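You operate a simulated robot arm through the tools that you are given. There is no shell and no other tool. Be economical: measure what you need, move in short steps, check, and stop when the job is done.

Carry out the task below with a simulated two-armed robot. There is one attempt and no reset: what you move stays moved.

TASK
Jam the green timecode box on OUT 1 and the blue one on OUT 2.
Fine: the house clock is on the FROM pad; press each JAM key once and leave the boxes there.

The check looks at the end state, three seconds after you hand in, the way a careful person would. Anything else that was tipped, shoved, dropped, spilled or broken makes it a failure.

THE ROBOT
Two 7-joint arms with two-finger grippers on one trunk, hanging from a carriage that runs on a gantry, over the field with the corners [-0.475, 0.163], [-0.474, -2.537], [0.806, -2.537], [0.805, 0.163] (x, y) and turns from -4.957 to 7.034 rad about z. Base frame: it is fixed where the carriage stands at the start and does not move with it; the origin is on the floor, on the carriage's upright axis, x ahead of it, y to its left, z up. Lengths are in m, angles in rad, forces in N, time in s.
The left shoulder is at the start at [0.04, 0.158, 1.102], the right one opposite. With the tool pointing down near the work surface each hand reaches from about 0.1 to 0.6 m from the robot's upright axis, wherever it stands, measured 20 degrees to its own side. Places, roughly: OUT 1 pad [0.7, -0.4, 0.8]; OUT 2 pad [0.7, -0.6, 0.8]; jam one key [0.7, -0.4, 0.8]; jam two key [0.7, -0.6, 0.8]. Payload 1.96 kg a hand.
The tool frame of a hand sits at the grasp point between the pads (the TCP): z along the fingers, y along the line on which they close. The tips reach 0.02 m beyond it. The gripper opens to 0.072 m. The gripper's body begins 0.038 m behind the TCP.
Orientation is that of the tool frame in the base frame, as a unit quaternion [x, y, z, w]. With the fingers straight down and closing along the base's y, the tool's x points along the base's -x, its y along +y and its z along -z.

THE INTERFACE
- The arms move only by the tool play_rows. It takes "left_targets", "right_targets" or both (then of equal length, played together; a hand with none holds still); each is a list of rows, each a list of 7 numbers: the shift along the tool's x, y, z in m, then the turn, a rotation vector about the tool's x, y, z in rad, then the closure in counts, from 0 (fully open) to 255 (shut). In form: [[dx, dy, dz, ax, ay, az, gripper], ...]. A call has 1 to 8 rows; each row is the pose to reach, as a shift and turn from the pose commanded when the call began, along the tool's axes at that moment. Each row takes 0.2 s and may step no farther than 0.05 m and 0.15 rad from the row before; otherwise, or with a gripper value out of range, the whole call is refused. A pose out of reach is approached as far as the arm can. The call stops where the force on the tool passes 40 N (or 10 N more than at its start, if that is more) or the arm is blocked; 0.2 s more then pass. Each finger travels about 0.045 m/s and halts on what it meets, pressing with about 38 N; the grip force reading is that of the motor and also rises with nothing between the fingers. The clock runs only during rows and for 0.2 s after the last one: add rows that repeat a pose to give the fingers time. It gives the time, the measured TCP pose, the force on the tool (base axes), the opening and the grip force at its end, in the units of the frame above (readings bear some noise), with the torque about the TCP (base axes, N m) and any sound that the robot's microphone picked up.
- Cameras (640 x 400 px; columns grow to the right, rows downward): "scene" is now at [0.2021, -0.0588, 1.4634]; the picture's right is [-0.82, -0.57, 0.00], its down [-0.46, 0.67, -0.59] and it looks along [0.33, -0.49, -0.81] (base axes); focal length 281 px, centre (320, 200). "left" rides on the left gripper at [0.071, -0.019, -0.082] in its tool frame; the picture's right is [0.26, 0.97, 0.00], its down [-0.67, 0.18, -0.72] and it looks along [-0.69, 0.19, 0.70] (tool axes); focal length 280 px, centre (320, 200). "right" rides on the right gripper at [0.071, 0.019, -0.082] in its tool frame; the picture's right is [-0.26, 0.96, 0.00], its down [-0.67, -0.18, -0.72] and it looks along [-0.69, -0.19, 0.70] (tool axes); focal length 280 px, centre (320, 200).
- capture(camera): a new picture of that camera. It takes no simulated time.
- lift_body(by): slides the trunk up (or, below 0, down) by that many m; the arms and the scene camera ride with it, the base frame stays. It gives what a move gives, with no picture.
- drive_base(legs): drives the robot by 1 to 6 legs, each [ahead, left, turn to the left] in m, m and rad, along the robot's own axes; the way and the turn of a leg run together, so that a leg with both is an arc; at most 1.5 m and 3.142 rad a leg. The arms and the cameras ride along, it lands a little off, and it stops where it bumps. It keeps to its track: a leg is cut to what the track allows. It gives what a move gives.
- turn_head(pan, tilt): turns the head with the scene camera to pan (to the left, within 1.501 rad either way) and tilt (down, from -0.506 to 1.204), counted from straight ahead of the robot. It gives what a move gives.
- probe_pixels(camera, pixels): for up to 12 pixels [column, row] of the newest picture of that camera ("zoom" is the newest enlarged one), the place [x, y, z] in the base frame of the surface seen there, good to about 0.003 m. It takes no simulated time.
- enlarge(camera, box): a new picture of the part [left, top, right, bottom] of that camera's present view, enlarged. It takes no simulated time.
- hand_in(): hands the job in; it is judged then, once.

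Keep the steps short. Do not move on a guess: measure, check each grasp and each placing, and mend mistakes. In all there are 80 turns and 78 pictures (those below and enlarged ones count). Leave the grippers open and the arms clear of the work at the hand-in unless told otherwise, and finish with a single line.

The tools are called after ">>>" by a JSON object that holds its "name" and its "arguments". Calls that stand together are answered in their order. play_rows: Moves the arms, as the interface text tells. Its arguments: {"type":"object","properties":{"left_targets":{"type":"array","items":{"type":"array","items":{"type":"number"}}},"right_targets":{"type":"array","items":{"type":"array","items":{"type":"number"}}}},"required":[]} The other tools are called the same way: lift_body (by) slides the trunk up or down; drive_base (legs) drives the base; turn_head (pan, tilt) turns the head that bears the scene camera; capture (camera) takes a picture; probe_pixels (camera, pixels) gives the place of the surface under pixels of a picture; enlarge (camera, box) takes an enlarged picture of a part of a camera's view; hand_in () hands the job in.

At the start:

```text
time: 0.0
left_eef_pos: [0.3111, -0.0242, 1.1686]
left_tool_rot: [0.0, 1.0, 0.0, 0.0]
left_contact_force: [1.3, 0.0, -0.3]
left_wrist_torque: [0.05, 0.0, 0.0]
left_finger_gap: 0.072
left_finger_force: 0.0
right_eef_pos: [0.2514, -0.3437, 1.1735]
right_tool_rot: [0.0, 1.0, 0.0, 0.0]
right_contact_force: [-0.1, 0.0, -0.3]
right_wrist_torque: [0.02, -0.02, -0.02]
right_finger_gap: 0.0721
right_finger_force: 0.1
trunk travel left (down, up): [-0.425, 0.415]
robot x, y, heading: [-0.0014, 0.0013, -0.004]
head pan, tilt: [-0.97, 0.939]
```

scene: 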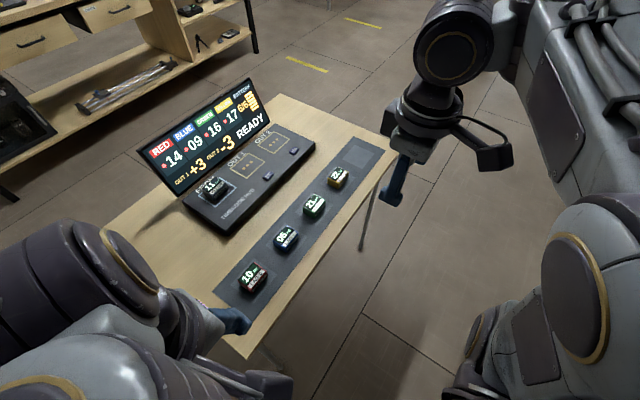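
right: 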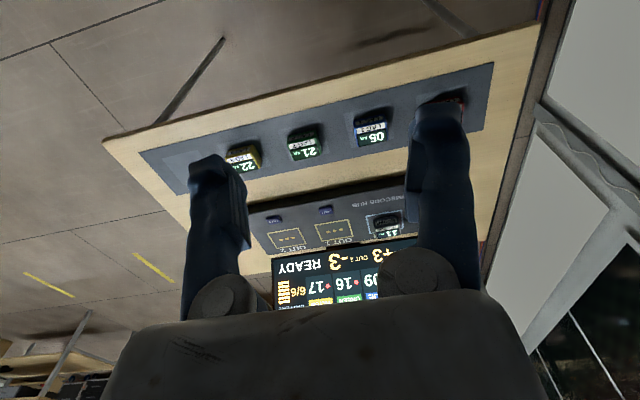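
left: 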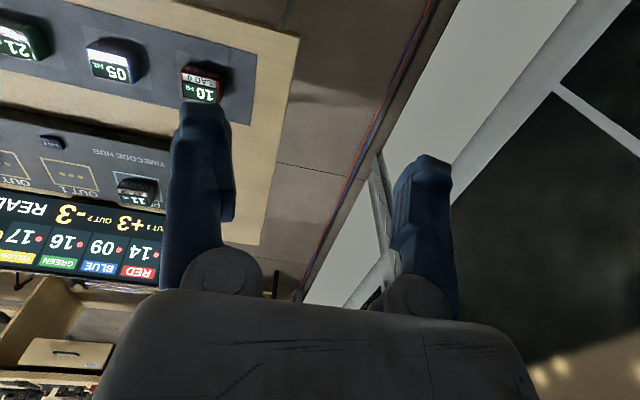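

The hub with its display sits around (235,160), and four boxes lie on a dark strip. I'll enlarge both areas to read them.

>>> {"name": "enlarge", "arguments": {"camera": "scene", "box": [130, 70, 330, 240]}}

>>> {"name": "enlarge", "arguments": {"camera": "scene", "box": [220, 130, 380, 310]}}

```text
2.35 times, centred on (230, 155) of scene
```

zoom: 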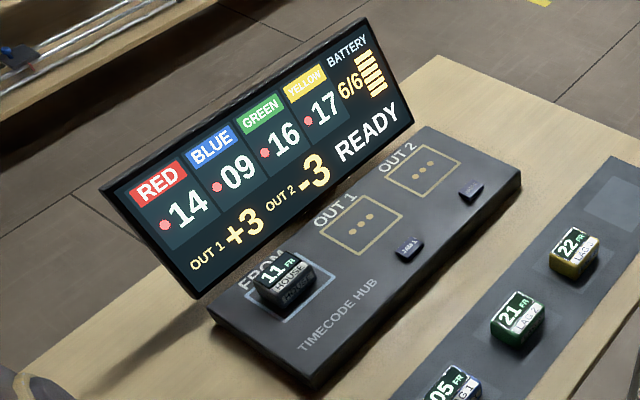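

```text
2.22 times, centred on (300, 220) of scene
```

zoom: 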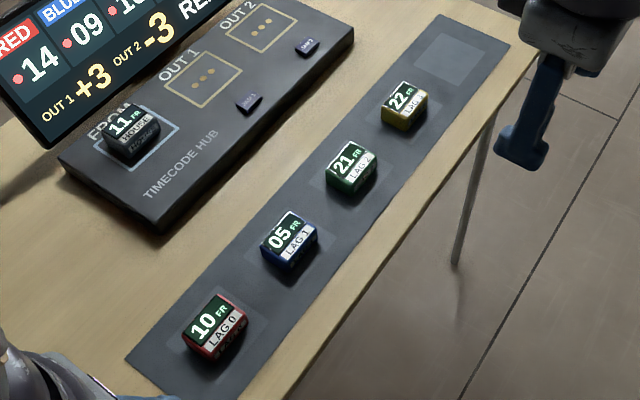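

Target values fit: house 11, +3 and lag 2 gives green 16; 11, -3 and lag 1 gives blue 09. Next I'll measure the pads, keys and boxes on the newest zoom (scale 2.22).

>>> {"name": "probe_pixels", "arguments": {"camera": "zoom", "pixels": [[284, 232], [290, 252], [262, 246], [316, 236], [345, 160], [356, 180], [326, 174], [378, 170], [300, 280], [203, 78], [262, 30], [249, 102]]}}

>>> {"name": "probe_pixels", "arguments": {"camera": "zoom", "pixels": [[307, 46], [243, 98], [225, 79], [241, 72], [191, 108], [165, 82], [215, 54], [298, 24], [255, 53], [226, 32], [274, 8], [430, 190]]}}

>>> {"name": "turn_head", "arguments": {"pan": -0.75, "tilt": 0.85}}

>>> {"name": "capture", "arguments": {"camera": "scene"}}

```text
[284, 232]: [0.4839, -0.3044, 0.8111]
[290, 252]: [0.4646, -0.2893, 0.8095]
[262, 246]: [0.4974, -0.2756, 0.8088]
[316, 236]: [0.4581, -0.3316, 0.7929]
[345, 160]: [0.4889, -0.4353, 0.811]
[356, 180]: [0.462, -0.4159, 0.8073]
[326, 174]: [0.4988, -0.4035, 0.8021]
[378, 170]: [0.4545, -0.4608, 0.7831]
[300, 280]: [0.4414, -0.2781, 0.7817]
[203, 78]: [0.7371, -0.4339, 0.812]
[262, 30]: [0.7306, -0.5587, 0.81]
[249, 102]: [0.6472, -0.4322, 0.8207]
```

```text
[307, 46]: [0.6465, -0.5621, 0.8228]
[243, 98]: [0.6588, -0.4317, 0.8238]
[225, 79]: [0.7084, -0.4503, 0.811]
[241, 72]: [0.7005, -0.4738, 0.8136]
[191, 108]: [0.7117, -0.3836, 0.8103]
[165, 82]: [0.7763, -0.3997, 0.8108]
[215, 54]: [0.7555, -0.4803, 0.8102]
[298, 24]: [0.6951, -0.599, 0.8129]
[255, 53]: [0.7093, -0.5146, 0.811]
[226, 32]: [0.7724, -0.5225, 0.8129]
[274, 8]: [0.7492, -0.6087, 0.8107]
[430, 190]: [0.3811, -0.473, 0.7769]
```

```text
time: 0.8
left_eef_pos: [0.3104, -0.0246, 1.167]
left_tool_rot: [0.0, 1.0, 0.0, 0.0]
left_contact_force: [1.0, -0.2, 0.8]
left_wrist_torque: [0.01, -0.01, -0.02]
left_finger_gap: 0.0718
left_finger_force: 0.1
right_eef_pos: [0.2513, -0.3432, 1.1733]
right_tool_rot: [0.001, 1.0, 0.0, 0.0]
right_contact_force: [-0.2, -0.5, 0.8]
right_wrist_torque: [0.02, -0.01, 0.02]
right_finger_gap: 0.0723
right_finger_force: 0.0
trunk travel left (down, up): [-0.425, 0.415]
robot x, y, heading: [-0.0017, 0.0001, -0.003]
head pan, tilt: [-0.75, 0.85]
```

```text
72 pictures are left
```

scene: 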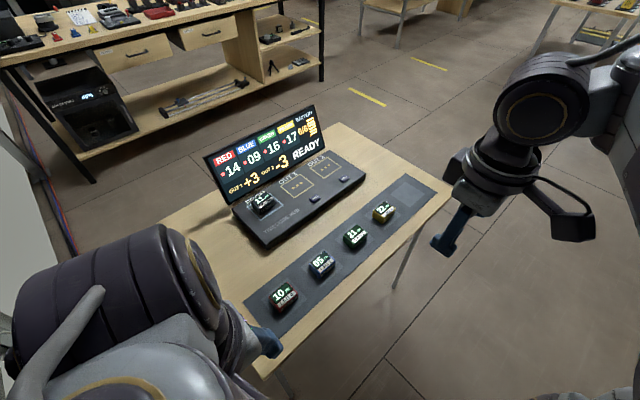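

I'll get the near table edge, display board top and base, and the box details from this picture.

>>> {"name": "enlarge", "arguments": {"camera": "scene", "box": [190, 100, 460, 330]}}

>>> {"name": "probe_pixels", "arguments": {"camera": "scene", "pixels": [[312, 108], [206, 157], [235, 203], [324, 150], [262, 375], [440, 205], [360, 290], [340, 125], [330, 262], [360, 238], [385, 212], [290, 300]]}}

```text
1.74 times, centred on (325, 215) of scene
```

zoom: 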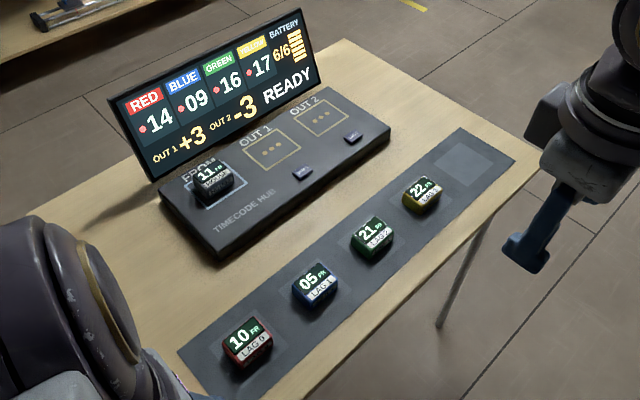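

```text
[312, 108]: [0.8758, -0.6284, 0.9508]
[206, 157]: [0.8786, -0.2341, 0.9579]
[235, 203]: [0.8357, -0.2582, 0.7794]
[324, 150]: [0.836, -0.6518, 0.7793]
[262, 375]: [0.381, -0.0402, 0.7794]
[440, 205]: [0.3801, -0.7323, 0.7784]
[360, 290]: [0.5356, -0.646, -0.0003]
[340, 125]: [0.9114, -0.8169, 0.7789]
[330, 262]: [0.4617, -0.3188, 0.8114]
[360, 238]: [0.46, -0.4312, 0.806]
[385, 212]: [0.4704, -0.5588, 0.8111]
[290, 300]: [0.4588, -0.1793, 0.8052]
```

The table edge is at x = 0.38, pads are at about (0.735,-0.434) and (0.731,-0.560), and the display is tilted away. I'll drive to about (0.2,-0.37), keeping the trunk off the table, with the arms high.

>>> {"name": "drive_base", "arguments": {"legs": [[0.0, -0.37, 0.0], [0.2, 0.0, 0.0]]}}

>>> {"name": "turn_head", "arguments": {"pan": -0.1, "tilt": 1.0}}

>>> {"name": "capture", "arguments": {"camera": "scene"}}

>>> {"name": "capture", "arguments": {"camera": "right"}}

```text
time: 4.3
left_eef_pos: [0.508, -0.3941, 1.1675]
left_tool_rot: [0.003, 1.0, 0.0, 0.0]
left_contact_force: [-0.1, 0.1, -0.1]
left_wrist_torque: [-0.04, 0.0, 0.02]
left_finger_gap: 0.0719
left_finger_force: 0.1
right_eef_pos: [0.4469, -0.7113, 1.1746]
right_tool_rot: [0.002, 1.0, 0.0, 0.0]
right_contact_force: [0.5, -0.6, -0.5]
right_wrist_torque: [0.01, 0.0, 0.02]
right_finger_gap: 0.0722
right_finger_force: 0.0
trunk travel left (down, up): [-0.425, 0.415]
robot x, y, heading: [0.196, -0.3686, -0.007]
head pan, tilt: [-0.75, 0.85]
```

```text
time: 5.3
left_eef_pos: [0.507, -0.3943, 1.1683]
left_tool_rot: [0.003, 1.0, -0.001, 0.0]
left_contact_force: [-0.3, 0.6, -0.1]
left_wrist_torque: [-0.01, -0.01, 0.01]
left_finger_gap: 0.072
left_finger_force: 0.0
right_eef_pos: [0.4472, -0.7128, 1.1739]
right_tool_rot: [0.003, 1.0, -0.001, 0.0]
right_contact_force: [-0.3, -0.2, -0.4]
right_wrist_torque: [0.01, 0.0, -0.02]
right_finger_gap: 0.0721
right_finger_force: 0.1
trunk travel left (down, up): [-0.425, 0.415]
robot x, y, heading: [0.1962, -0.3671, -0.001]
head pan, tilt: [-0.099, 1.0]
```

```text
70 pictures are left
```

scene: 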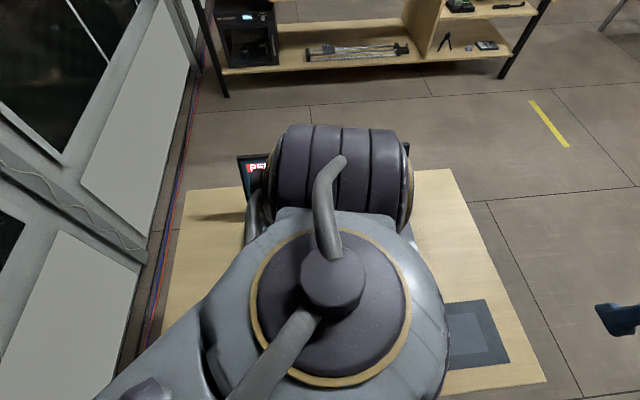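

```text
69 pictures are left
```

right: 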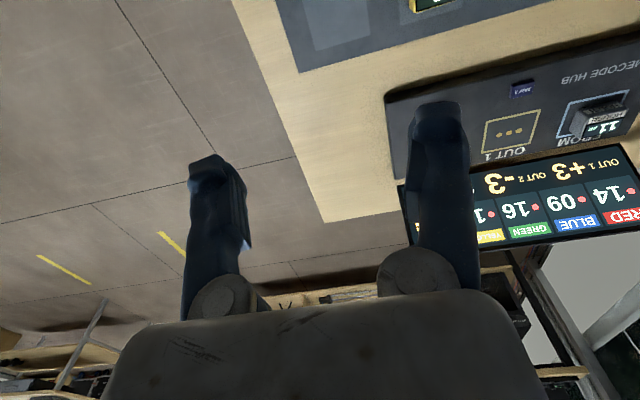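

The left arm blocks the view and the way. I'll move it 0.3 m to the left (tool y = base y) and 0.05 back.

>>> {"name": "play_rows", "arguments": {"left_targets": [[0.0, 0.045, 0, 0, 0, 0, 0], [0.01, 0.09, 0, 0, 0, 0, 0], [0.02, 0.135, 0, 0, 0, 0, 0], [0.03, 0.18, 0, 0, 0, 0, 0], [0.04, 0.225, 0, 0, 0, 0, 0], [0.06, 0.265, 0, 0, 0, 0, 0], [0.08, 0.3, 0, 0, 0, 0, 0]]}}

>>> {"name": "play_rows", "arguments": {"right_targets": [[0.0, 0.045, 0.02, 0, 0, 0, 0], [0, 0.09, 0.04, 0, 0, 0, 0], [0, 0.135, 0.06, 0, 0, 0, 0], [0, 0.17, 0.09, 0, 0, 0, 0], [0, 0.205, 0.12, 0, 0, 0, 0], [0, 0.23, 0.16, 0, 0, 0, 0], [0, 0.25, 0.2, 0, 0, 0, 0]]}}

>>> {"name": "capture", "arguments": {"camera": "scene"}}

>>> {"name": "capture", "arguments": {"camera": "right"}}

```text
time: 6.9
left_eef_pos: [0.4668, -0.1413, 1.1145]
left_tool_rot: [0.002, 1.0, 0.0, 0.0]
left_contact_force: [0.2, 0.7, 0.0]
left_wrist_torque: [0.02, 0.01, -0.04]
left_finger_gap: 0.0718
left_finger_force: 0.1
left hand out of reach, approached as far as the arm can: row 5, 6, 7
right_eef_pos: [0.4448, -0.7126, 1.1732]
right_tool_rot: [0.003, 1.0, -0.001, 0.0]
right_contact_force: [-1.1, 0.2, -0.1]
right_wrist_torque: [-0.04, -0.05, 0.0]
right_finger_gap: 0.0721
right_finger_force: 0.0
trunk travel left (down, up): [-0.425, 0.415]
robot x, y, heading: [0.1957, -0.371, -0.01]
head pan, tilt: [-0.099, 1.0]
```

```text
time: 8.5
left_eef_pos: [0.4662, -0.1419, 1.1153]
left_tool_rot: [0.003, 1.0, 0.0, 0.001]
left_contact_force: [0.0, -0.5, 0.6]
left_wrist_torque: [-0.01, 0.01, 0.0]
left_finger_gap: 0.072
left_finger_force: 0.2
right_eef_pos: [0.4951, -0.4723, 0.9686]
right_tool_rot: [0.011, 1.0, 0.022, 0.0]
right_contact_force: [0.6, 0.3, 0.2]
right_wrist_torque: [-0.02, 0.01, 0.0]
right_finger_gap: 0.0721
right_finger_force: 0.0
right hand out of reach, approached as far as the arm can: row 1, 2, 3, 4, 5, 6, 7
trunk travel left (down, up): [-0.425, 0.415]
robot x, y, heading: [0.1968, -0.366, -0.011]
head pan, tilt: [-0.099, 1.0]
```

```text
68 pictures are left
```

scene: 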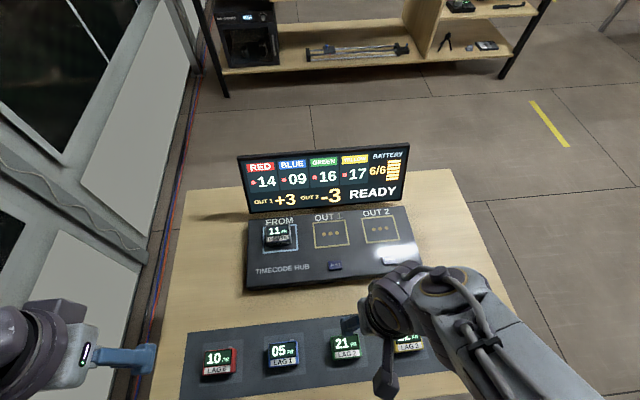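

```text
67 pictures are left
```

right: 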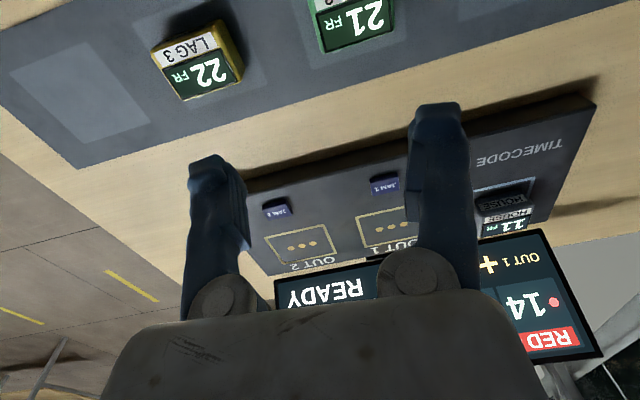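

Clear view now. I'll enlarge the boxes and hub to measure exact centers.

>>> {"name": "enlarge", "arguments": {"camera": "scene", "box": [190, 310, 390, 400]}}

>>> {"name": "probe_pixels", "arguments": {"camera": "scene", "pixels": [[264, 220], [298, 222], [264, 250], [297, 250], [313, 220], [347, 220], [315, 249], [350, 247], [363, 218], [396, 217], [368, 244], [401, 240]]}}

```text
3.20 times, centred on (290, 355) of scene
```

zoom: 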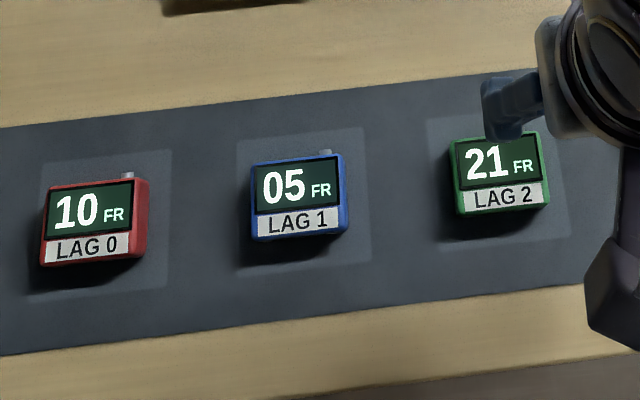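

```text
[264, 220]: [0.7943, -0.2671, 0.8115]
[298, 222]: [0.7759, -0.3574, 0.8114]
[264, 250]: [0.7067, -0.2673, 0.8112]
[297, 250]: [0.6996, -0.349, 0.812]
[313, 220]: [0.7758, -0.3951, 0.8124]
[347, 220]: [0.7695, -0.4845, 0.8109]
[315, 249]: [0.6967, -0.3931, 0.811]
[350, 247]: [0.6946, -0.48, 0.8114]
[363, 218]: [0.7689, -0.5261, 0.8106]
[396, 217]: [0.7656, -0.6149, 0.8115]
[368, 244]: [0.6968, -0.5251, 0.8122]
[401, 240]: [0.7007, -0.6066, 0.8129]
```

Pad centers: OUT 1 ≈ (0.735,-0.438), OUT 2 ≈ (0.733,-0.568). Now the box corners in the zoom.

>>> {"name": "probe_pixels", "arguments": {"camera": "zoom", "pixels": [[256, 164], [336, 158], [258, 236], [342, 228], [300, 195], [462, 214], [540, 204], [505, 172], [458, 148], [536, 142], [326, 152], [300, 280]]}}

```text
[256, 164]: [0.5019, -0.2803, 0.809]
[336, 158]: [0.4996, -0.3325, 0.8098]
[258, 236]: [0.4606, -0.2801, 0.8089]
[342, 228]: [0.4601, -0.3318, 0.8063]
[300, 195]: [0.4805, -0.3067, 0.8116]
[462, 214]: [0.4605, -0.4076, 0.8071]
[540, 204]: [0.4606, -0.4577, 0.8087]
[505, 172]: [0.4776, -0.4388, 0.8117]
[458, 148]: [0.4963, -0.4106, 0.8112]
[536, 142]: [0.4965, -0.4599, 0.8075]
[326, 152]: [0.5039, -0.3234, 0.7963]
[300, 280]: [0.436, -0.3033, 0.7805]
```

Blue center (0.480,-0.306) and green center (0.480,-0.434), each about 0.058 wide in y and 0.034 tall. The knob is on the back (+x) side, so I'll grip along y. First I move over green at z ≈ 0.89 and check where the hand lands.

>>> {"name": "play_rows", "arguments": {"right_targets": [[0.0, 0.02, 0.02, 0, 0, 0, 0], [0.01, 0.038, 0.04, 0, 0, 0, 0], [0.015, 0.038, 0.06, 0, 0, 0, 0], [0.015, 0.038, 0.08, 0, 0, 0, 0], [0.015, 0.038, 0.08, 0, 0, 0, 0]]}}

>>> {"name": "capture", "arguments": {"camera": "right"}}

```text
time: 9.7
left_eef_pos: [0.4649, -0.1417, 1.1145]
left_tool_rot: [0.003, 1.0, 0.0, 0.0]
left_contact_force: [0.2, 0.1, -0.3]
left_wrist_torque: [0.03, -0.01, 0.04]
left_finger_gap: 0.072
left_finger_force: 0.0
right_eef_pos: [0.4846, -0.4311, 0.8968]
right_tool_rot: [0.023, 0.999, 0.039, 0.001]
right_contact_force: [-0.2, 0.2, 0.5]
right_wrist_torque: [0.01, -0.03, 0.0]
right_finger_gap: 0.0721
right_finger_force: 0.1
trunk travel left (down, up): [-0.425, 0.415]
robot x, y, heading: [0.1968, -0.3704, -0.011]
head pan, tilt: [-0.099, 1.0]
```

```text
65 pictures are left
```

right: 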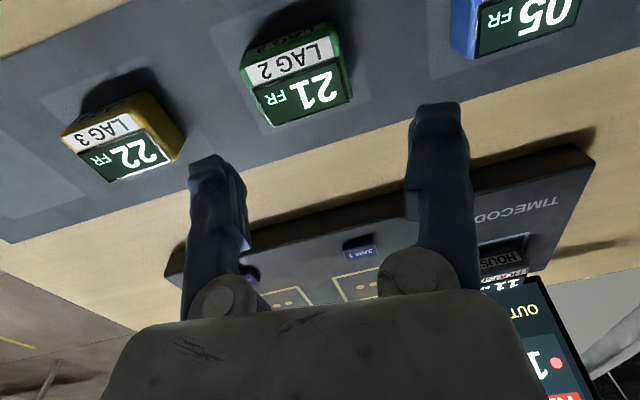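

The hand is at (0.485,-0.431) but leans about 0.078 rad with 0.046 yaw. I'll straighten it in place and shift by a few mm.

>>> {"name": "play_rows", "arguments": {"right_targets": [[0.002, -0.002, 0, 0.039, 0, -0.023, 0], [0.0045, -0.003, 0, 0.078, 0, -0.046, 0], [0.0045, -0.003, 0, 0.078, 0, -0.046, 0]]}}

```text
time: 10.5
left_eef_pos: [0.4659, -0.1424, 1.1142]
left_tool_rot: [0.002, 1.0, 0.0, 0.0]
left_contact_force: [0.5, 0.4, 0.4]
left_wrist_torque: [0.03, 0.01, 0.01]
left_finger_gap: 0.0721
left_finger_force: 0.0
right_eef_pos: [0.4758, -0.4365, 0.8922]
right_tool_rot: [0.002, 1.0, -0.002, -0.006]
right_contact_force: [-0.3, -0.1, -0.1]
right_wrist_torque: [0.01, 0.02, 0.01]
right_finger_gap: 0.072
right_finger_force: 0.0
trunk travel left (down, up): [-0.425, 0.415]
robot x, y, heading: [0.1982, -0.3713, -0.008]
head pan, tilt: [-0.099, 1.0]
```

Upright now. I'll lower to z ≈ 0.84 (tips just above the box top, 0.811) with a small shift, then look.

>>> {"name": "play_rows", "arguments": {"right_targets": [[-0.003, 0.002, 0.025, 0, 0, 0, 0], [-0.003, 0.002, 0.05, 0, 0, 0, 0], [-0.003, 0.002, 0.05, 0, 0, 0, 0]]}}

>>> {"name": "capture", "arguments": {"camera": "right"}}

>>> {"name": "enlarge", "arguments": {"camera": "scene", "box": [290, 290, 450, 400]}}

```text
time: 11.3
left_eef_pos: [0.4669, -0.1426, 1.1134]
left_tool_rot: [0.003, 1.0, 0.0, 0.0]
left_contact_force: [0.8, 0.0, -0.7]
left_wrist_torque: [-0.01, 0.01, -0.01]
left_finger_gap: 0.072
left_finger_force: 0.1
right_eef_pos: [0.4771, -0.4432, 0.8353]
right_tool_rot: [-0.015, 0.999, -0.035, -0.001]
right_contact_force: [0.1, -0.6, 0.3]
right_wrist_torque: [0.01, -0.02, 0.02]
right_finger_gap: 0.072
right_finger_force: 0.1
trunk travel left (down, up): [-0.425, 0.415]
robot x, y, heading: [0.1993, -0.3682, -0.004]
head pan, tilt: [-0.099, 1.0]
```

```text
64 pictures are left
```

right: 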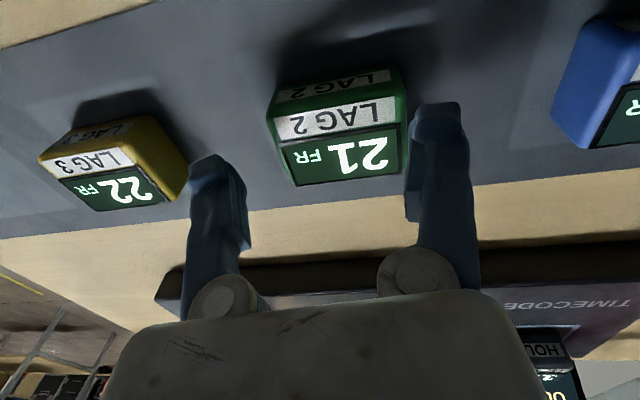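

```text
3.64 times, centred on (370, 345) of scene
```

zoom: 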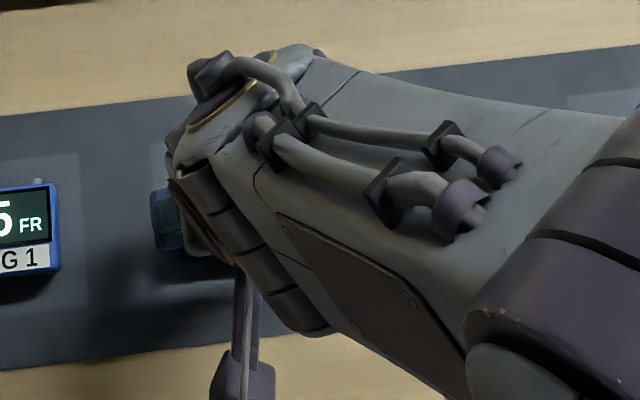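

The hand tilted again the other way (z-axis leaning -0.07 rad). I'll raise it 1 cm, straighten, and hold a few rows to see whether it settles.

>>> {"name": "play_rows", "arguments": {"right_targets": [[0, 0.004, -0.01, -0.035, 0, 0.015, 0], [-0.001, 0.008, -0.01, -0.07, 0, 0.03, 0], [-0.001, 0.008, -0.01, -0.07, 0, 0.03, 0], [-0.001, 0.008, -0.01, -0.07, 0, 0.03, 0], [-0.001, 0.008, -0.01, -0.07, 0, 0.03, 0]]}}

>>> {"name": "play_rows", "arguments": {"right_targets": [[0, 0, 0, 0, 0, 0, 0], [0, 0, 0, 0, 0, 0, 0]]}}

```text
time: 12.5
left_eef_pos: [0.4652, -0.1424, 1.1142]
left_tool_rot: [0.003, 1.0, 0.0, 0.0]
left_contact_force: [0.5, -0.1, 0.5]
left_wrist_torque: [0.0, -0.02, 0.0]
left_finger_gap: 0.072
left_finger_force: 0.0
right_eef_pos: [0.4763, -0.4336, 0.8428]
right_tool_rot: [-0.006, 1.0, -0.004, 0.0]
right_contact_force: [0.5, 0.0, 0.2]
right_wrist_torque: [0.01, 0.03, 0.02]
right_finger_gap: 0.0718
right_finger_force: 0.1
trunk travel left (down, up): [-0.425, 0.415]
robot x, y, heading: [0.1928, -0.3674, -0.005]
head pan, tilt: [-0.099, 1.0]
```

```text
time: 13.1
left_eef_pos: [0.4664, -0.1421, 1.1144]
left_tool_rot: [0.003, 1.0, 0.0, 0.0]
left_contact_force: [0.5, -0.1, -0.3]
left_wrist_torque: [-0.02, 0.01, -0.04]
left_finger_gap: 0.0717
left_finger_force: 0.0
right_eef_pos: [0.4768, -0.4352, 0.8425]
right_tool_rot: [-0.005, 1.0, -0.005, 0.0]
right_contact_force: [0.6, 0.9, 0.6]
right_wrist_torque: [0.01, 0.0, 0.01]
right_finger_gap: 0.072
right_finger_force: 0.0
trunk travel left (down, up): [-0.425, 0.415]
robot x, y, heading: [0.1956, -0.3702, -0.005]
head pan, tilt: [-0.099, 1.0]
```

Stable and upright at (0.4765,-0.4345,0.8427). I'll look through the right camera before descending.

>>> {"name": "capture", "arguments": {"camera": "right"}}

>>> {"name": "probe_pixels", "arguments": {"camera": "right", "pixels": [[216, 165], [440, 115], [340, 120], [240, 200], [415, 200], [330, 160]]}}

```text
62 pictures are left
```

right: 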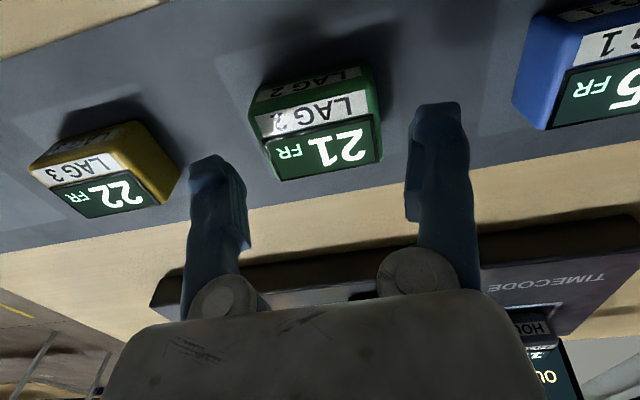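

```text
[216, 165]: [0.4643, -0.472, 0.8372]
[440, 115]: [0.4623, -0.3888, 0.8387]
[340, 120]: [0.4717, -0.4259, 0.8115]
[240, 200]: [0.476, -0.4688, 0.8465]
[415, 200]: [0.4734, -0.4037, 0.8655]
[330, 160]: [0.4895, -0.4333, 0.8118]
```

>>> {"name": "probe_pixels", "arguments": {"camera": "right", "pixels": [[275, 176], [379, 158], [262, 140], [365, 120], [256, 125], [371, 100], [222, 190], [407, 205], [247, 230], [406, 180], [300, 220], [232, 160]]}}

```text
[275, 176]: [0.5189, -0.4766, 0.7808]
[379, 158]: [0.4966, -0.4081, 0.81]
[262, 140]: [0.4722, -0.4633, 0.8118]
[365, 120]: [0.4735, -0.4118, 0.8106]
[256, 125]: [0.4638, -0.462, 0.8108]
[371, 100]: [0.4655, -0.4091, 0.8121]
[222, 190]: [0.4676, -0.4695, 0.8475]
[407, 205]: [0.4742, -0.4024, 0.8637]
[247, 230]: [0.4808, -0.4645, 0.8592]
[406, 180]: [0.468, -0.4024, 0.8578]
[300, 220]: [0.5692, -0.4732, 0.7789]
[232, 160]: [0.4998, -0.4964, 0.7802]
```

Box spans y -0.464…-0.407 (center -0.435), matching the hand. Descending to z 0.803 with fingers open.

>>> {"name": "play_rows", "arguments": {"right_targets": [[-0.002, 0, 0.013, 0, 0, 0, 0], [-0.002, 0, 0.026, 0, 0, 0, 0], [-0.002, 0, 0.039, 0, 0, 0, 0], [-0.002, 0, 0.039, 0, 0, 0, 0]]}}

>>> {"name": "capture", "arguments": {"camera": "right"}}

```text
time: 14.1
left_eef_pos: [0.467, -0.1417, 1.1146]
left_tool_rot: [0.002, 1.0, 0.0, 0.001]
left_contact_force: [-0.7, -0.4, -0.1]
left_wrist_torque: [-0.01, 0.02, 0.02]
left_finger_gap: 0.072
left_finger_force: 0.0
right_eef_pos: [0.4802, -0.4353, 0.8051]
right_tool_rot: [-0.005, 1.0, -0.004, 0.0]
right_contact_force: [-0.2, -0.4, -0.4]
right_wrist_torque: [0.01, -0.01, 0.04]
right_finger_gap: 0.0721
right_finger_force: 0.1
trunk travel left (down, up): [-0.425, 0.415]
robot x, y, heading: [0.1973, -0.369, -0.002]
head pan, tilt: [-0.099, 1.0]
```

```text
61 pictures are left
```

right: 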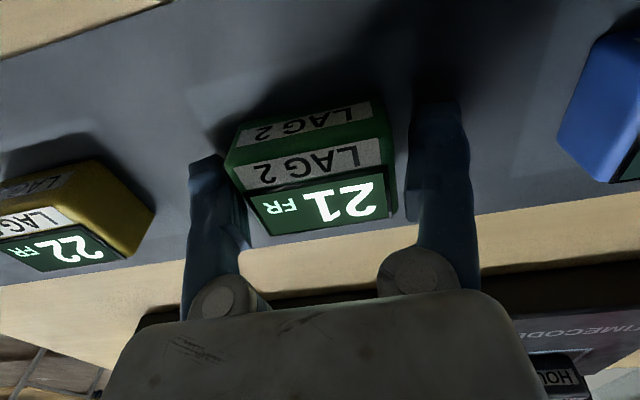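

The box sits between the fingers with no contact. Closing.

>>> {"name": "play_rows", "arguments": {"right_targets": [[0, 0, 0, 0, 0, 0, 130], [0, 0, 0, 0, 0, 0, 130], [0, 0, 0, 0, 0, 0, 130], [0, 0, 0, 0, 0, 0, 130]]}}

>>> {"name": "play_rows", "arguments": {"right_targets": [[0, 0, -0.02, 0, 0, 0, 130], [0, 0, -0.04, 0, 0, 0, 130], [0, 0, -0.06, 0, 0, 0, 130], [0, 0, -0.08, 0, 0, 0, 130], [0, 0, -0.08, 0, 0, 0, 130]]}}

>>> {"name": "capture", "arguments": {"camera": "right"}}

```text
time: 15.1
left_eef_pos: [0.4664, -0.1418, 1.1144]
left_tool_rot: [0.002, 1.0, 0.0, 0.001]
left_contact_force: [-0.4, 0.3, 0.5]
left_wrist_torque: [0.02, 0.0, 0.0]
left_finger_gap: 0.0722
left_finger_force: 0.0
right_eef_pos: [0.4786, -0.4357, 0.8042]
right_tool_rot: [-0.005, 1.0, -0.004, 0.001]
right_contact_force: [0.2, -0.1, 1.7]
right_wrist_torque: [0.01, 0.0, -0.01]
right_finger_gap: 0.063
right_finger_force: 38.2
trunk travel left (down, up): [-0.425, 0.415]
robot x, y, heading: [0.1984, -0.3682, -0.006]
head pan, tilt: [-0.099, 1.0]
```

```text
time: 16.3
left_eef_pos: [0.4664, -0.1423, 1.1142]
left_tool_rot: [0.003, 1.0, 0.0, 0.0]
left_contact_force: [-0.1, -1.1, 0.9]
left_wrist_torque: [0.01, -0.02, 0.01]
left_finger_gap: 0.072
left_finger_force: 0.1
right_eef_pos: [0.4788, -0.436, 0.8858]
right_tool_rot: [-0.005, 1.0, -0.004, 0.0]
right_contact_force: [0.1, -0.5, -2.1]
right_wrist_torque: [0.01, 0.02, 0.01]
right_finger_gap: 0.063
right_finger_force: 37.7
trunk travel left (down, up): [-0.425, 0.415]
robot x, y, heading: [0.1954, -0.3674, -0.007]
head pan, tilt: [-0.099, 1.0]
```

```text
60 pictures are left
```

right: 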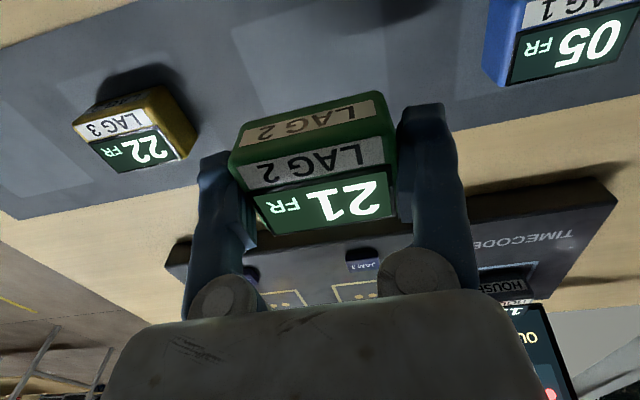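

Held firmly (gap 0.063, about 2 N weight). Carrying it forward 0.256 m at this height to above OUT 1.

>>> {"name": "play_rows", "arguments": {"right_targets": [[-0.04, 0, 0, 0, 0, 0, 130], [-0.08, 0, 0, 0, 0, 0, 130], [-0.12, 0, 0, 0, 0, 0, 130], [-0.16, 0, 0, 0, 0, 0, 130], [-0.2, -0.001, 0, 0, 0, 0, 130], [-0.23, -0.001, 0, 0, 0, 0, 130], [-0.256, -0.002, 0, 0, 0, 0, 130], [-0.256, -0.002, 0, 0, 0, 0, 130]]}}

>>> {"name": "capture", "arguments": {"camera": "right"}}

>>> {"name": "capture", "arguments": {"camera": "scene"}}

```text
time: 18.1
left_eef_pos: [0.4659, -0.1433, 1.1142]
left_tool_rot: [0.002, 1.0, -0.001, 0.0]
left_contact_force: [-0.8, 0.6, -0.7]
left_wrist_torque: [0.02, 0.0, 0.01]
left_finger_gap: 0.072
left_finger_force: 0.2
right_eef_pos: [0.734, -0.4349, 0.8835]
right_tool_rot: [-0.005, 1.0, -0.005, 0.0]
right_contact_force: [0.0, -0.1, -1.0]
right_wrist_torque: [-0.05, 0.04, 0.0]
right_finger_gap: 0.0631
right_finger_force: 38.2
trunk travel left (down, up): [-0.425, 0.415]
robot x, y, heading: [0.1971, -0.3707, -0.009]
head pan, tilt: [-0.099, 1.0]
```

```text
59 pictures are left
```

right: 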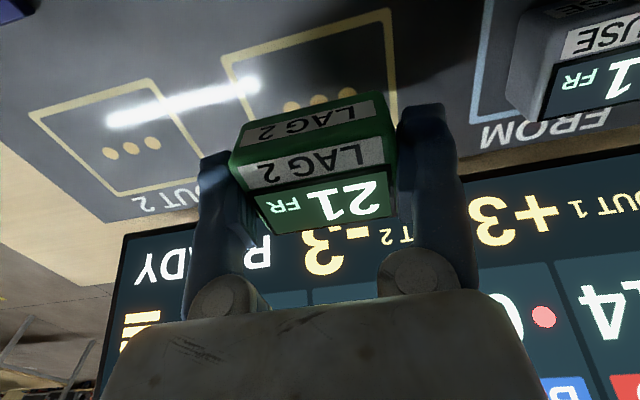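

```text
58 pictures are left
```

scene: 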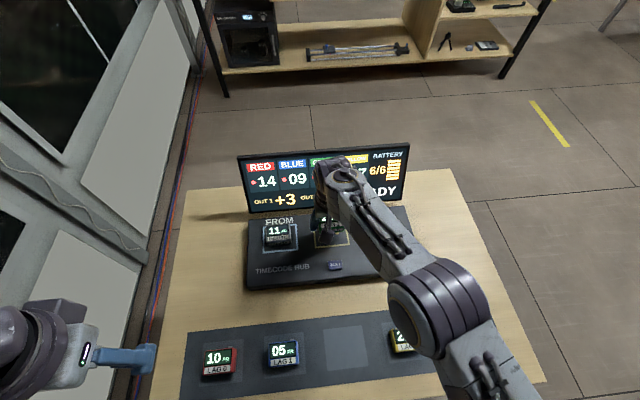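

Above OUT 1 at (0.734,-0.435). I'll lower 0.044 with a 3 mm y correction, until about contact (TCP z ≈ 0.8385).

>>> {"name": "play_rows", "arguments": {"right_targets": [[0, -0.003, 0.015, 0, 0, 0, 130], [0, -0.003, 0.03, 0, 0, 0, 130], [0, -0.003, 0.038, 0, 0, 0, 130], [0, -0.003, 0.042, 0, 0, 0, 130], [0, -0.003, 0.0445, 0, 0, 0, 130], [0, -0.003, 0.0445, 0, 0, 0, 130]]}}

>>> {"name": "capture", "arguments": {"camera": "right"}}

```text
time: 19.5
left_eef_pos: [0.4661, -0.1422, 1.1141]
left_tool_rot: [0.002, 1.0, 0.001, 0.0]
left_contact_force: [-0.2, -0.1, -0.2]
left_wrist_torque: [-0.01, 0.01, -0.01]
left_finger_gap: 0.0722
left_finger_force: 0.1
right_eef_pos: [0.7351, -0.4375, 0.8389]
right_tool_rot: [-0.005, 1.0, -0.004, 0.0]
right_contact_force: [-0.5, -0.2, -0.2]
right_wrist_torque: [0.0, -0.01, 0.0]
right_finger_gap: 0.0627
right_finger_force: 38.1
trunk travel left (down, up): [-0.425, 0.415]
robot x, y, heading: [0.1961, -0.3702, -0.008]
head pan, tilt: [-0.099, 1.0]
```

```text
57 pictures are left
```

right: 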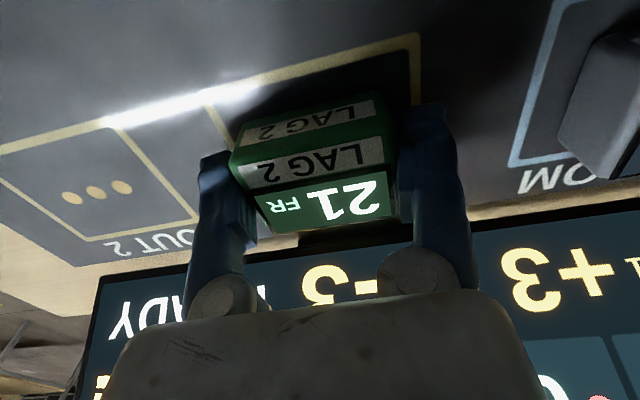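

The weight reading has nearly gone (touching). One mm further, then open.

>>> {"name": "play_rows", "arguments": {"right_targets": [[0, 0, 0.001, 0, 0, 0, 130], [0, 0, 0.001, 0, 0, 0, 130]]}}

>>> {"name": "play_rows", "arguments": {"right_targets": [[0, 0, 0, 0, 0, 0, 0], [0, 0, 0, 0, 0, 0, 0], [0, 0, 0, 0, 0, 0, 0]]}}

>>> {"name": "play_rows", "arguments": {"right_targets": [[0, 0, -0.02, 0, 0, 0, 0], [0, 0, -0.04, 0, 0, 0, 0], [0, 0, -0.07, 0, 0, 0, 0], [0, 0, -0.1, 0, 0, 0, 0], [0.03, 0, -0.1, 0, 0, 0, 0], [0.07, 0, -0.1, 0, 0, 0, 0], [0.11, 0, -0.1, 0, 0, 0, 0], [0.15, 0, -0.1, 0, 0, 0, 0]]}}

>>> {"name": "enlarge", "arguments": {"camera": "scene", "box": [220, 130, 440, 300]}}

```text
time: 20.1
left_eef_pos: [0.4664, -0.1431, 1.1146]
left_tool_rot: [0.003, 1.0, 0.001, 0.0]
left_contact_force: [0.0, -0.1, -0.5]
left_wrist_torque: [0.05, -0.04, -0.02]
left_finger_gap: 0.072
left_finger_force: 0.1
right_eef_pos: [0.7348, -0.4385, 0.839]
right_tool_rot: [-0.005, 1.0, -0.005, 0.001]
right_contact_force: [-0.1, 0.3, -1.2]
right_wrist_torque: [-0.04, 0.0, 0.01]
right_finger_gap: 0.0627
right_finger_force: 38.1
trunk travel left (down, up): [-0.425, 0.415]
robot x, y, heading: [0.1955, -0.3719, -0.008]
head pan, tilt: [-0.099, 1.0]
```

```text
time: 20.9
left_eef_pos: [0.4658, -0.1418, 1.1154]
left_tool_rot: [0.003, 1.0, 0.0, 0.0]
left_contact_force: [0.1, -0.6, -0.2]
left_wrist_torque: [-0.04, -0.01, -0.01]
left_finger_gap: 0.0719
left_finger_force: 0.0
right_eef_pos: [0.7348, -0.4382, 0.8383]
right_tool_rot: [-0.004, 1.0, -0.004, 0.0]
right_contact_force: [0.7, 0.5, 1.1]
right_wrist_torque: [-0.03, 0.0, -0.01]
right_finger_gap: 0.0721
right_finger_force: 0.0
trunk travel left (down, up): [-0.425, 0.415]
robot x, y, heading: [0.1952, -0.3684, -0.008]
head pan, tilt: [-0.099, 1.0]
```

```text
time: 22.7
left_eef_pos: [0.466, -0.1423, 1.1158]
left_tool_rot: [0.003, 1.0, 0.0, 0.0]
left_contact_force: [0.2, -0.3, -0.2]
left_wrist_torque: [-0.04, 0.01, -0.01]
left_finger_gap: 0.0722
left_finger_force: 0.0
right_eef_pos: [0.5825, -0.4398, 0.9395]
right_tool_rot: [-0.006, 1.0, -0.004, 0.0]
right_contact_force: [-0.5, 0.5, 0.1]
right_wrist_torque: [-0.02, 0.0, -0.01]
right_finger_gap: 0.072
right_finger_force: 0.0
trunk travel left (down, up): [-0.425, 0.415]
robot x, y, heading: [0.1982, -0.371, -0.005]
head pan, tilt: [-0.099, 1.0]
```

```text
2.35 times, centred on (330, 215) of scene
```

zoom: 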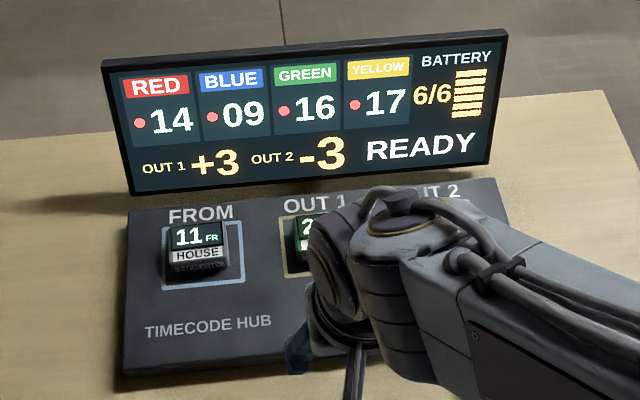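

Green is on OUT 1. Blue lies to the left, so I'll drive 0.13 m left for the same comfortable arm posture.

>>> {"name": "drive_base", "arguments": {"legs": [[0.0, 0.13, 0.0]]}}

>>> {"name": "capture", "arguments": {"camera": "scene"}}

```text
time: 24.0
left_eef_pos: [0.4665, -0.0123, 1.1149]
left_tool_rot: [0.001, 1.0, 0.0, -0.001]
left_contact_force: [0.1, 0.3, 0.5]
left_wrist_torque: [-0.01, 0.01, 0.0]
left_finger_gap: 0.0719
left_finger_force: 0.0
right_eef_pos: [0.5849, -0.3098, 0.9387]
right_tool_rot: [-0.006, 1.0, -0.004, 0.0]
right_contact_force: [0.4, 0.4, -0.2]
right_wrist_torque: [-0.03, -0.01, 0.0]
right_finger_gap: 0.0721
right_finger_force: 0.0
trunk travel left (down, up): [-0.425, 0.415]
robot x, y, heading: [0.1954, -0.2397, -0.004]
head pan, tilt: [-0.099, 1.0]
```

```text
55 pictures are left
```

scene: 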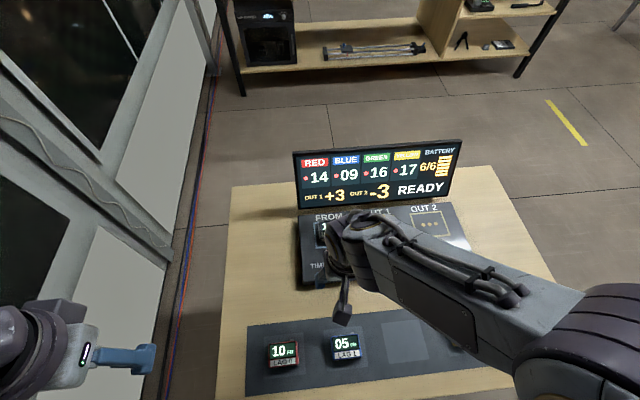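

Now bring the right hand back over blue: 0.104 back, 0.06 down, to z ≈ 0.88.

>>> {"name": "play_rows", "arguments": {"right_targets": [[0.04, 0.002, 0, 0, 0, 0, 0], [0.08, 0.004, 0.01, 0, 0, 0, 0], [0.104, 0.004, 0.03, 0, 0, 0, 0], [0.104, 0.004, 0.06, 0, 0, 0, 0], [0.104, 0.004, 0.06, 0, 0, 0, 0], [0.104, 0.004, 0.06, 0, 0, 0, 0]]}}

>>> {"name": "capture", "arguments": {"camera": "right"}}

```text
time: 25.4
left_eef_pos: [0.4667, -0.0132, 1.1145]
left_tool_rot: [0.003, 1.0, 0.0, 0.0]
left_contact_force: [-0.2, -0.7, 0.2]
left_wrist_torque: [-0.02, -0.01, 0.0]
left_finger_gap: 0.0722
left_finger_force: 0.0
right_eef_pos: [0.4808, -0.3074, 0.8779]
right_tool_rot: [-0.005, 1.0, -0.005, 0.0]
right_contact_force: [0.5, -0.7, 0.3]
right_wrist_torque: [-0.03, 0.02, 0.0]
right_finger_gap: 0.072
right_finger_force: 0.0
trunk travel left (down, up): [-0.425, 0.415]
robot x, y, heading: [0.1966, -0.2393, -0.004]
head pan, tilt: [-0.099, 1.0]
```

```text
54 pictures are left
```

right: 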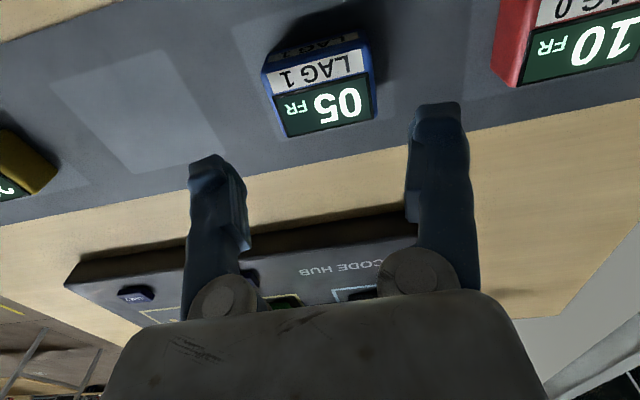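

Upright and above blue. Lower to 0.843 and check alignment.

>>> {"name": "play_rows", "arguments": {"right_targets": [[0, 0.001, 0.015, 0, 0, 0, 0], [0, 0.001, 0.035, 0, 0, 0, 0], [0, 0.001, 0.035, 0, 0, 0, 0]]}}

>>> {"name": "capture", "arguments": {"camera": "right"}}

>>> {"name": "probe_pixels", "arguments": {"camera": "right", "pixels": [[275, 165], [380, 150], [262, 140], [370, 120], [262, 125], [371, 105]]}}

```text
time: 26.2
left_eef_pos: [0.4677, -0.0129, 1.1149]
left_tool_rot: [0.002, 1.0, 0.0, 0.0]
left_contact_force: [1.1, -0.1, 0.7]
left_wrist_torque: [-0.02, 0.01, -0.04]
left_finger_gap: 0.0719
left_finger_force: 0.0
right_eef_pos: [0.4807, -0.3074, 0.843]
right_tool_rot: [-0.006, 1.0, -0.004, 0.0]
right_contact_force: [0.9, -0.6, 0.0]
right_wrist_torque: [0.02, -0.02, -0.02]
right_finger_gap: 0.0719
right_finger_force: 0.0
trunk travel left (down, up): [-0.425, 0.415]
robot x, y, heading: [0.1994, -0.2361, -0.0]
head pan, tilt: [-0.099, 1.0]
```

```text
53 pictures are left
```

right: 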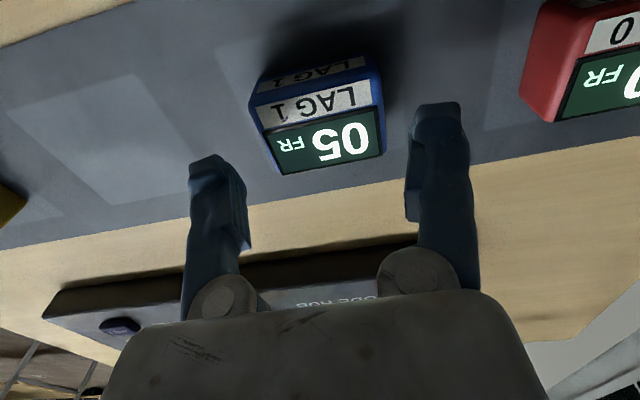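

```text
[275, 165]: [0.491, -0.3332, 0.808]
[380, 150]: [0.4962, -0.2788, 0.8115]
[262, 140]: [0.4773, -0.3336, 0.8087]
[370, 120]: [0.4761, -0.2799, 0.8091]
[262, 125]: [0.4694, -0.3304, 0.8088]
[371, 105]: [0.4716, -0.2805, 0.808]
```

Centered at y ≈ -0.306. Descend to 0.804.

>>> {"name": "play_rows", "arguments": {"right_targets": [[0, 0.001, 0.013, 0, 0, 0, 0], [0, 0.001, 0.026, 0, 0, 0, 0], [0, 0.001, 0.039, 0, 0, 0, 0], [0, 0.001, 0.039, 0, 0, 0, 0]]}}

>>> {"name": "capture", "arguments": {"camera": "right"}}

```text
time: 27.2
left_eef_pos: [0.4664, -0.0142, 1.1147]
left_tool_rot: [0.001, 1.0, 0.001, 0.0]
left_contact_force: [0.1, -0.2, 0.1]
left_wrist_torque: [-0.01, 0.02, 0.0]
left_finger_gap: 0.0721
left_finger_force: 0.0
right_eef_pos: [0.4814, -0.3049, 0.8026]
right_tool_rot: [-0.007, 1.0, -0.005, 0.0]
right_contact_force: [-0.3, -0.2, -0.9]
right_wrist_torque: [0.03, 0.02, -0.04]
right_finger_gap: 0.0717
right_finger_force: 0.0
trunk travel left (down, up): [-0.425, 0.415]
robot x, y, heading: [0.1963, -0.239, -0.003]
head pan, tilt: [-0.099, 1.0]
```

```text
52 pictures are left
```

right: 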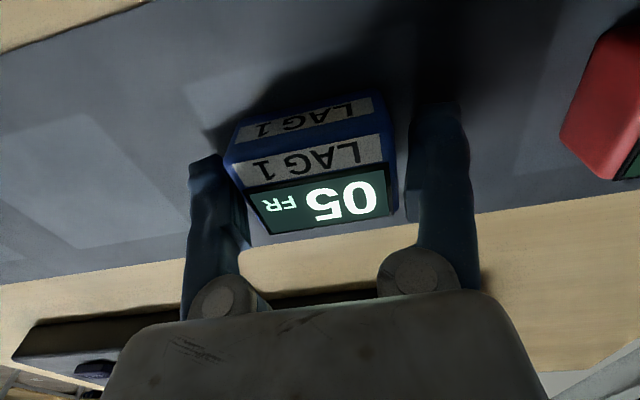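

Box is between the fingers. Close and lift.

>>> {"name": "play_rows", "arguments": {"right_targets": [[0, 0, 0, 0, 0, 0, 130], [0, 0, 0, 0, 0, 0, 130], [0, 0, 0, 0, 0, 0, 130], [0, 0, 0, 0, 0, 0, 130]]}}

>>> {"name": "play_rows", "arguments": {"right_targets": [[0, 0, -0.02, 0, 0, 0, 130], [0, 0, -0.04, 0, 0, 0, 130], [0, 0, -0.07, 0, 0, 0, 130], [0, 0, -0.1, 0, 0, 0, 130], [0, 0, -0.13, 0, 0, 0, 130], [0, 0, -0.13, 0, 0, 0, 130]]}}

>>> {"name": "capture", "arguments": {"camera": "right"}}

```text
time: 28.2
left_eef_pos: [0.467, -0.0137, 1.1147]
left_tool_rot: [0.001, 1.0, -0.001, -0.001]
left_contact_force: [-0.2, -0.1, -0.6]
left_wrist_torque: [-0.02, -0.02, 0.01]
left_finger_gap: 0.0719
left_finger_force: 0.0
right_eef_pos: [0.482, -0.3065, 0.805]
right_tool_rot: [-0.005, 1.0, -0.004, 0.0]
right_contact_force: [-0.2, 0.3, -0.4]
right_wrist_torque: [-0.01, 0.03, -0.02]
right_finger_gap: 0.0632
right_finger_force: 37.8
trunk travel left (down, up): [-0.425, 0.415]
robot x, y, heading: [0.1972, -0.2449, -0.004]
head pan, tilt: [-0.099, 1.0]
```

```text
time: 29.6
left_eef_pos: [0.4663, -0.0122, 1.1144]
left_tool_rot: [0.001, 1.0, 0.0, 0.0]
left_contact_force: [0.1, 0.0, 0.2]
left_wrist_torque: [-0.02, 0.01, -0.02]
left_finger_gap: 0.072
left_finger_force: 0.0
right_eef_pos: [0.4817, -0.3049, 0.9362]
right_tool_rot: [-0.006, 1.0, -0.005, 0.0]
right_contact_force: [0.3, -0.3, -0.5]
right_wrist_torque: [0.02, 0.02, 0.03]
right_finger_gap: 0.0631
right_finger_force: 37.8
trunk travel left (down, up): [-0.425, 0.415]
robot x, y, heading: [0.1971, -0.243, 0.002]
head pan, tilt: [-0.099, 1.0]
```

```text
51 pictures are left
```

right: 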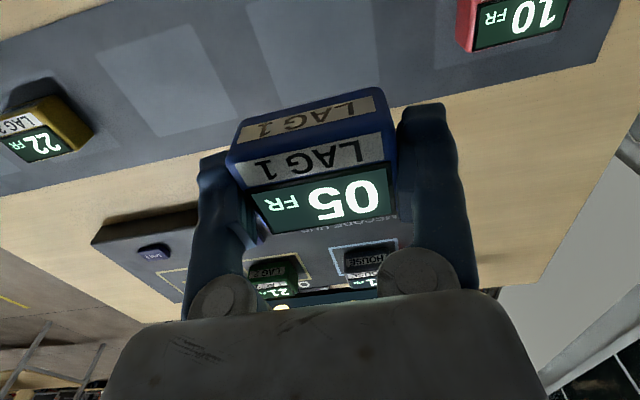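

Held. At z 0.936 it clears everything. Driving 0.26 m to the right so that OUT 2 is straight ahead of the hand.

>>> {"name": "drive_base", "arguments": {"legs": [[0.0, -0.26, 0.0]]}}

>>> {"name": "capture", "arguments": {"camera": "scene"}}

```text
time: 31.5
left_eef_pos: [0.4654, -0.2729, 1.1144]
left_tool_rot: [0.002, 1.0, 0.0, 0.0]
left_contact_force: [-0.6, -0.5, 0.2]
left_wrist_torque: [-0.01, 0.03, -0.01]
left_finger_gap: 0.0718
left_finger_force: 0.1
right_eef_pos: [0.4795, -0.5646, 0.9355]
right_tool_rot: [-0.006, 1.0, -0.004, 0.0]
right_contact_force: [0.2, -0.7, -1.5]
right_wrist_torque: [0.0, -0.02, 0.02]
right_finger_gap: 0.0627
right_finger_force: 38.0
trunk travel left (down, up): [-0.425, 0.415]
robot x, y, heading: [0.1928, -0.4954, 0.001]
head pan, tilt: [-0.099, 1.0]
```

```text
50 pictures are left
```

scene: 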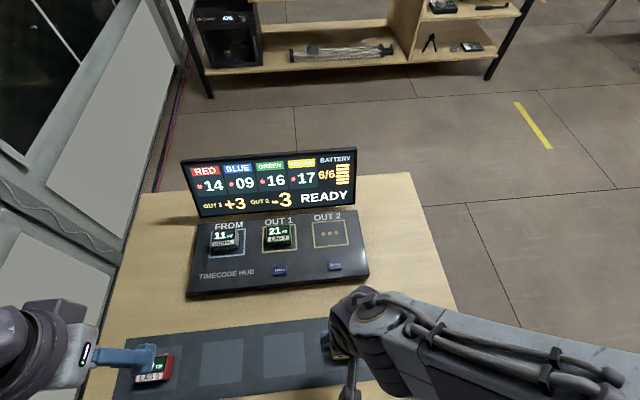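

The view is clear. I'll check the green placement and re-measure OUT 2 and the JAM keys.

>>> {"name": "enlarge", "arguments": {"camera": "scene", "box": [180, 200, 380, 300]}}

>>> {"name": "probe_pixels", "arguments": {"camera": "scene", "pixels": [[313, 222], [347, 220], [316, 247], [350, 245], [279, 268], [336, 264], [330, 234]]}}

```text
3.20 times, centred on (280, 250) of scene
```

zoom: 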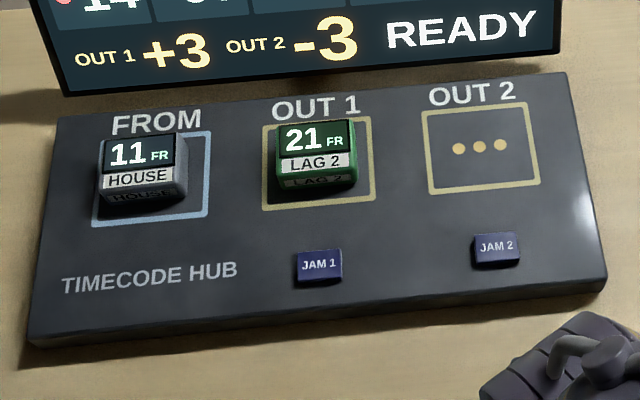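

```text
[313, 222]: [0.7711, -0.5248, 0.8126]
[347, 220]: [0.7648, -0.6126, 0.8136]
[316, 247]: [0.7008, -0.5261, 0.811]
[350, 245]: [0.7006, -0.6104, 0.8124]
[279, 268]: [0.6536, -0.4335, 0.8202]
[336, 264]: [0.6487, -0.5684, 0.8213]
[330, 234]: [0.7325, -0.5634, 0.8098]
```

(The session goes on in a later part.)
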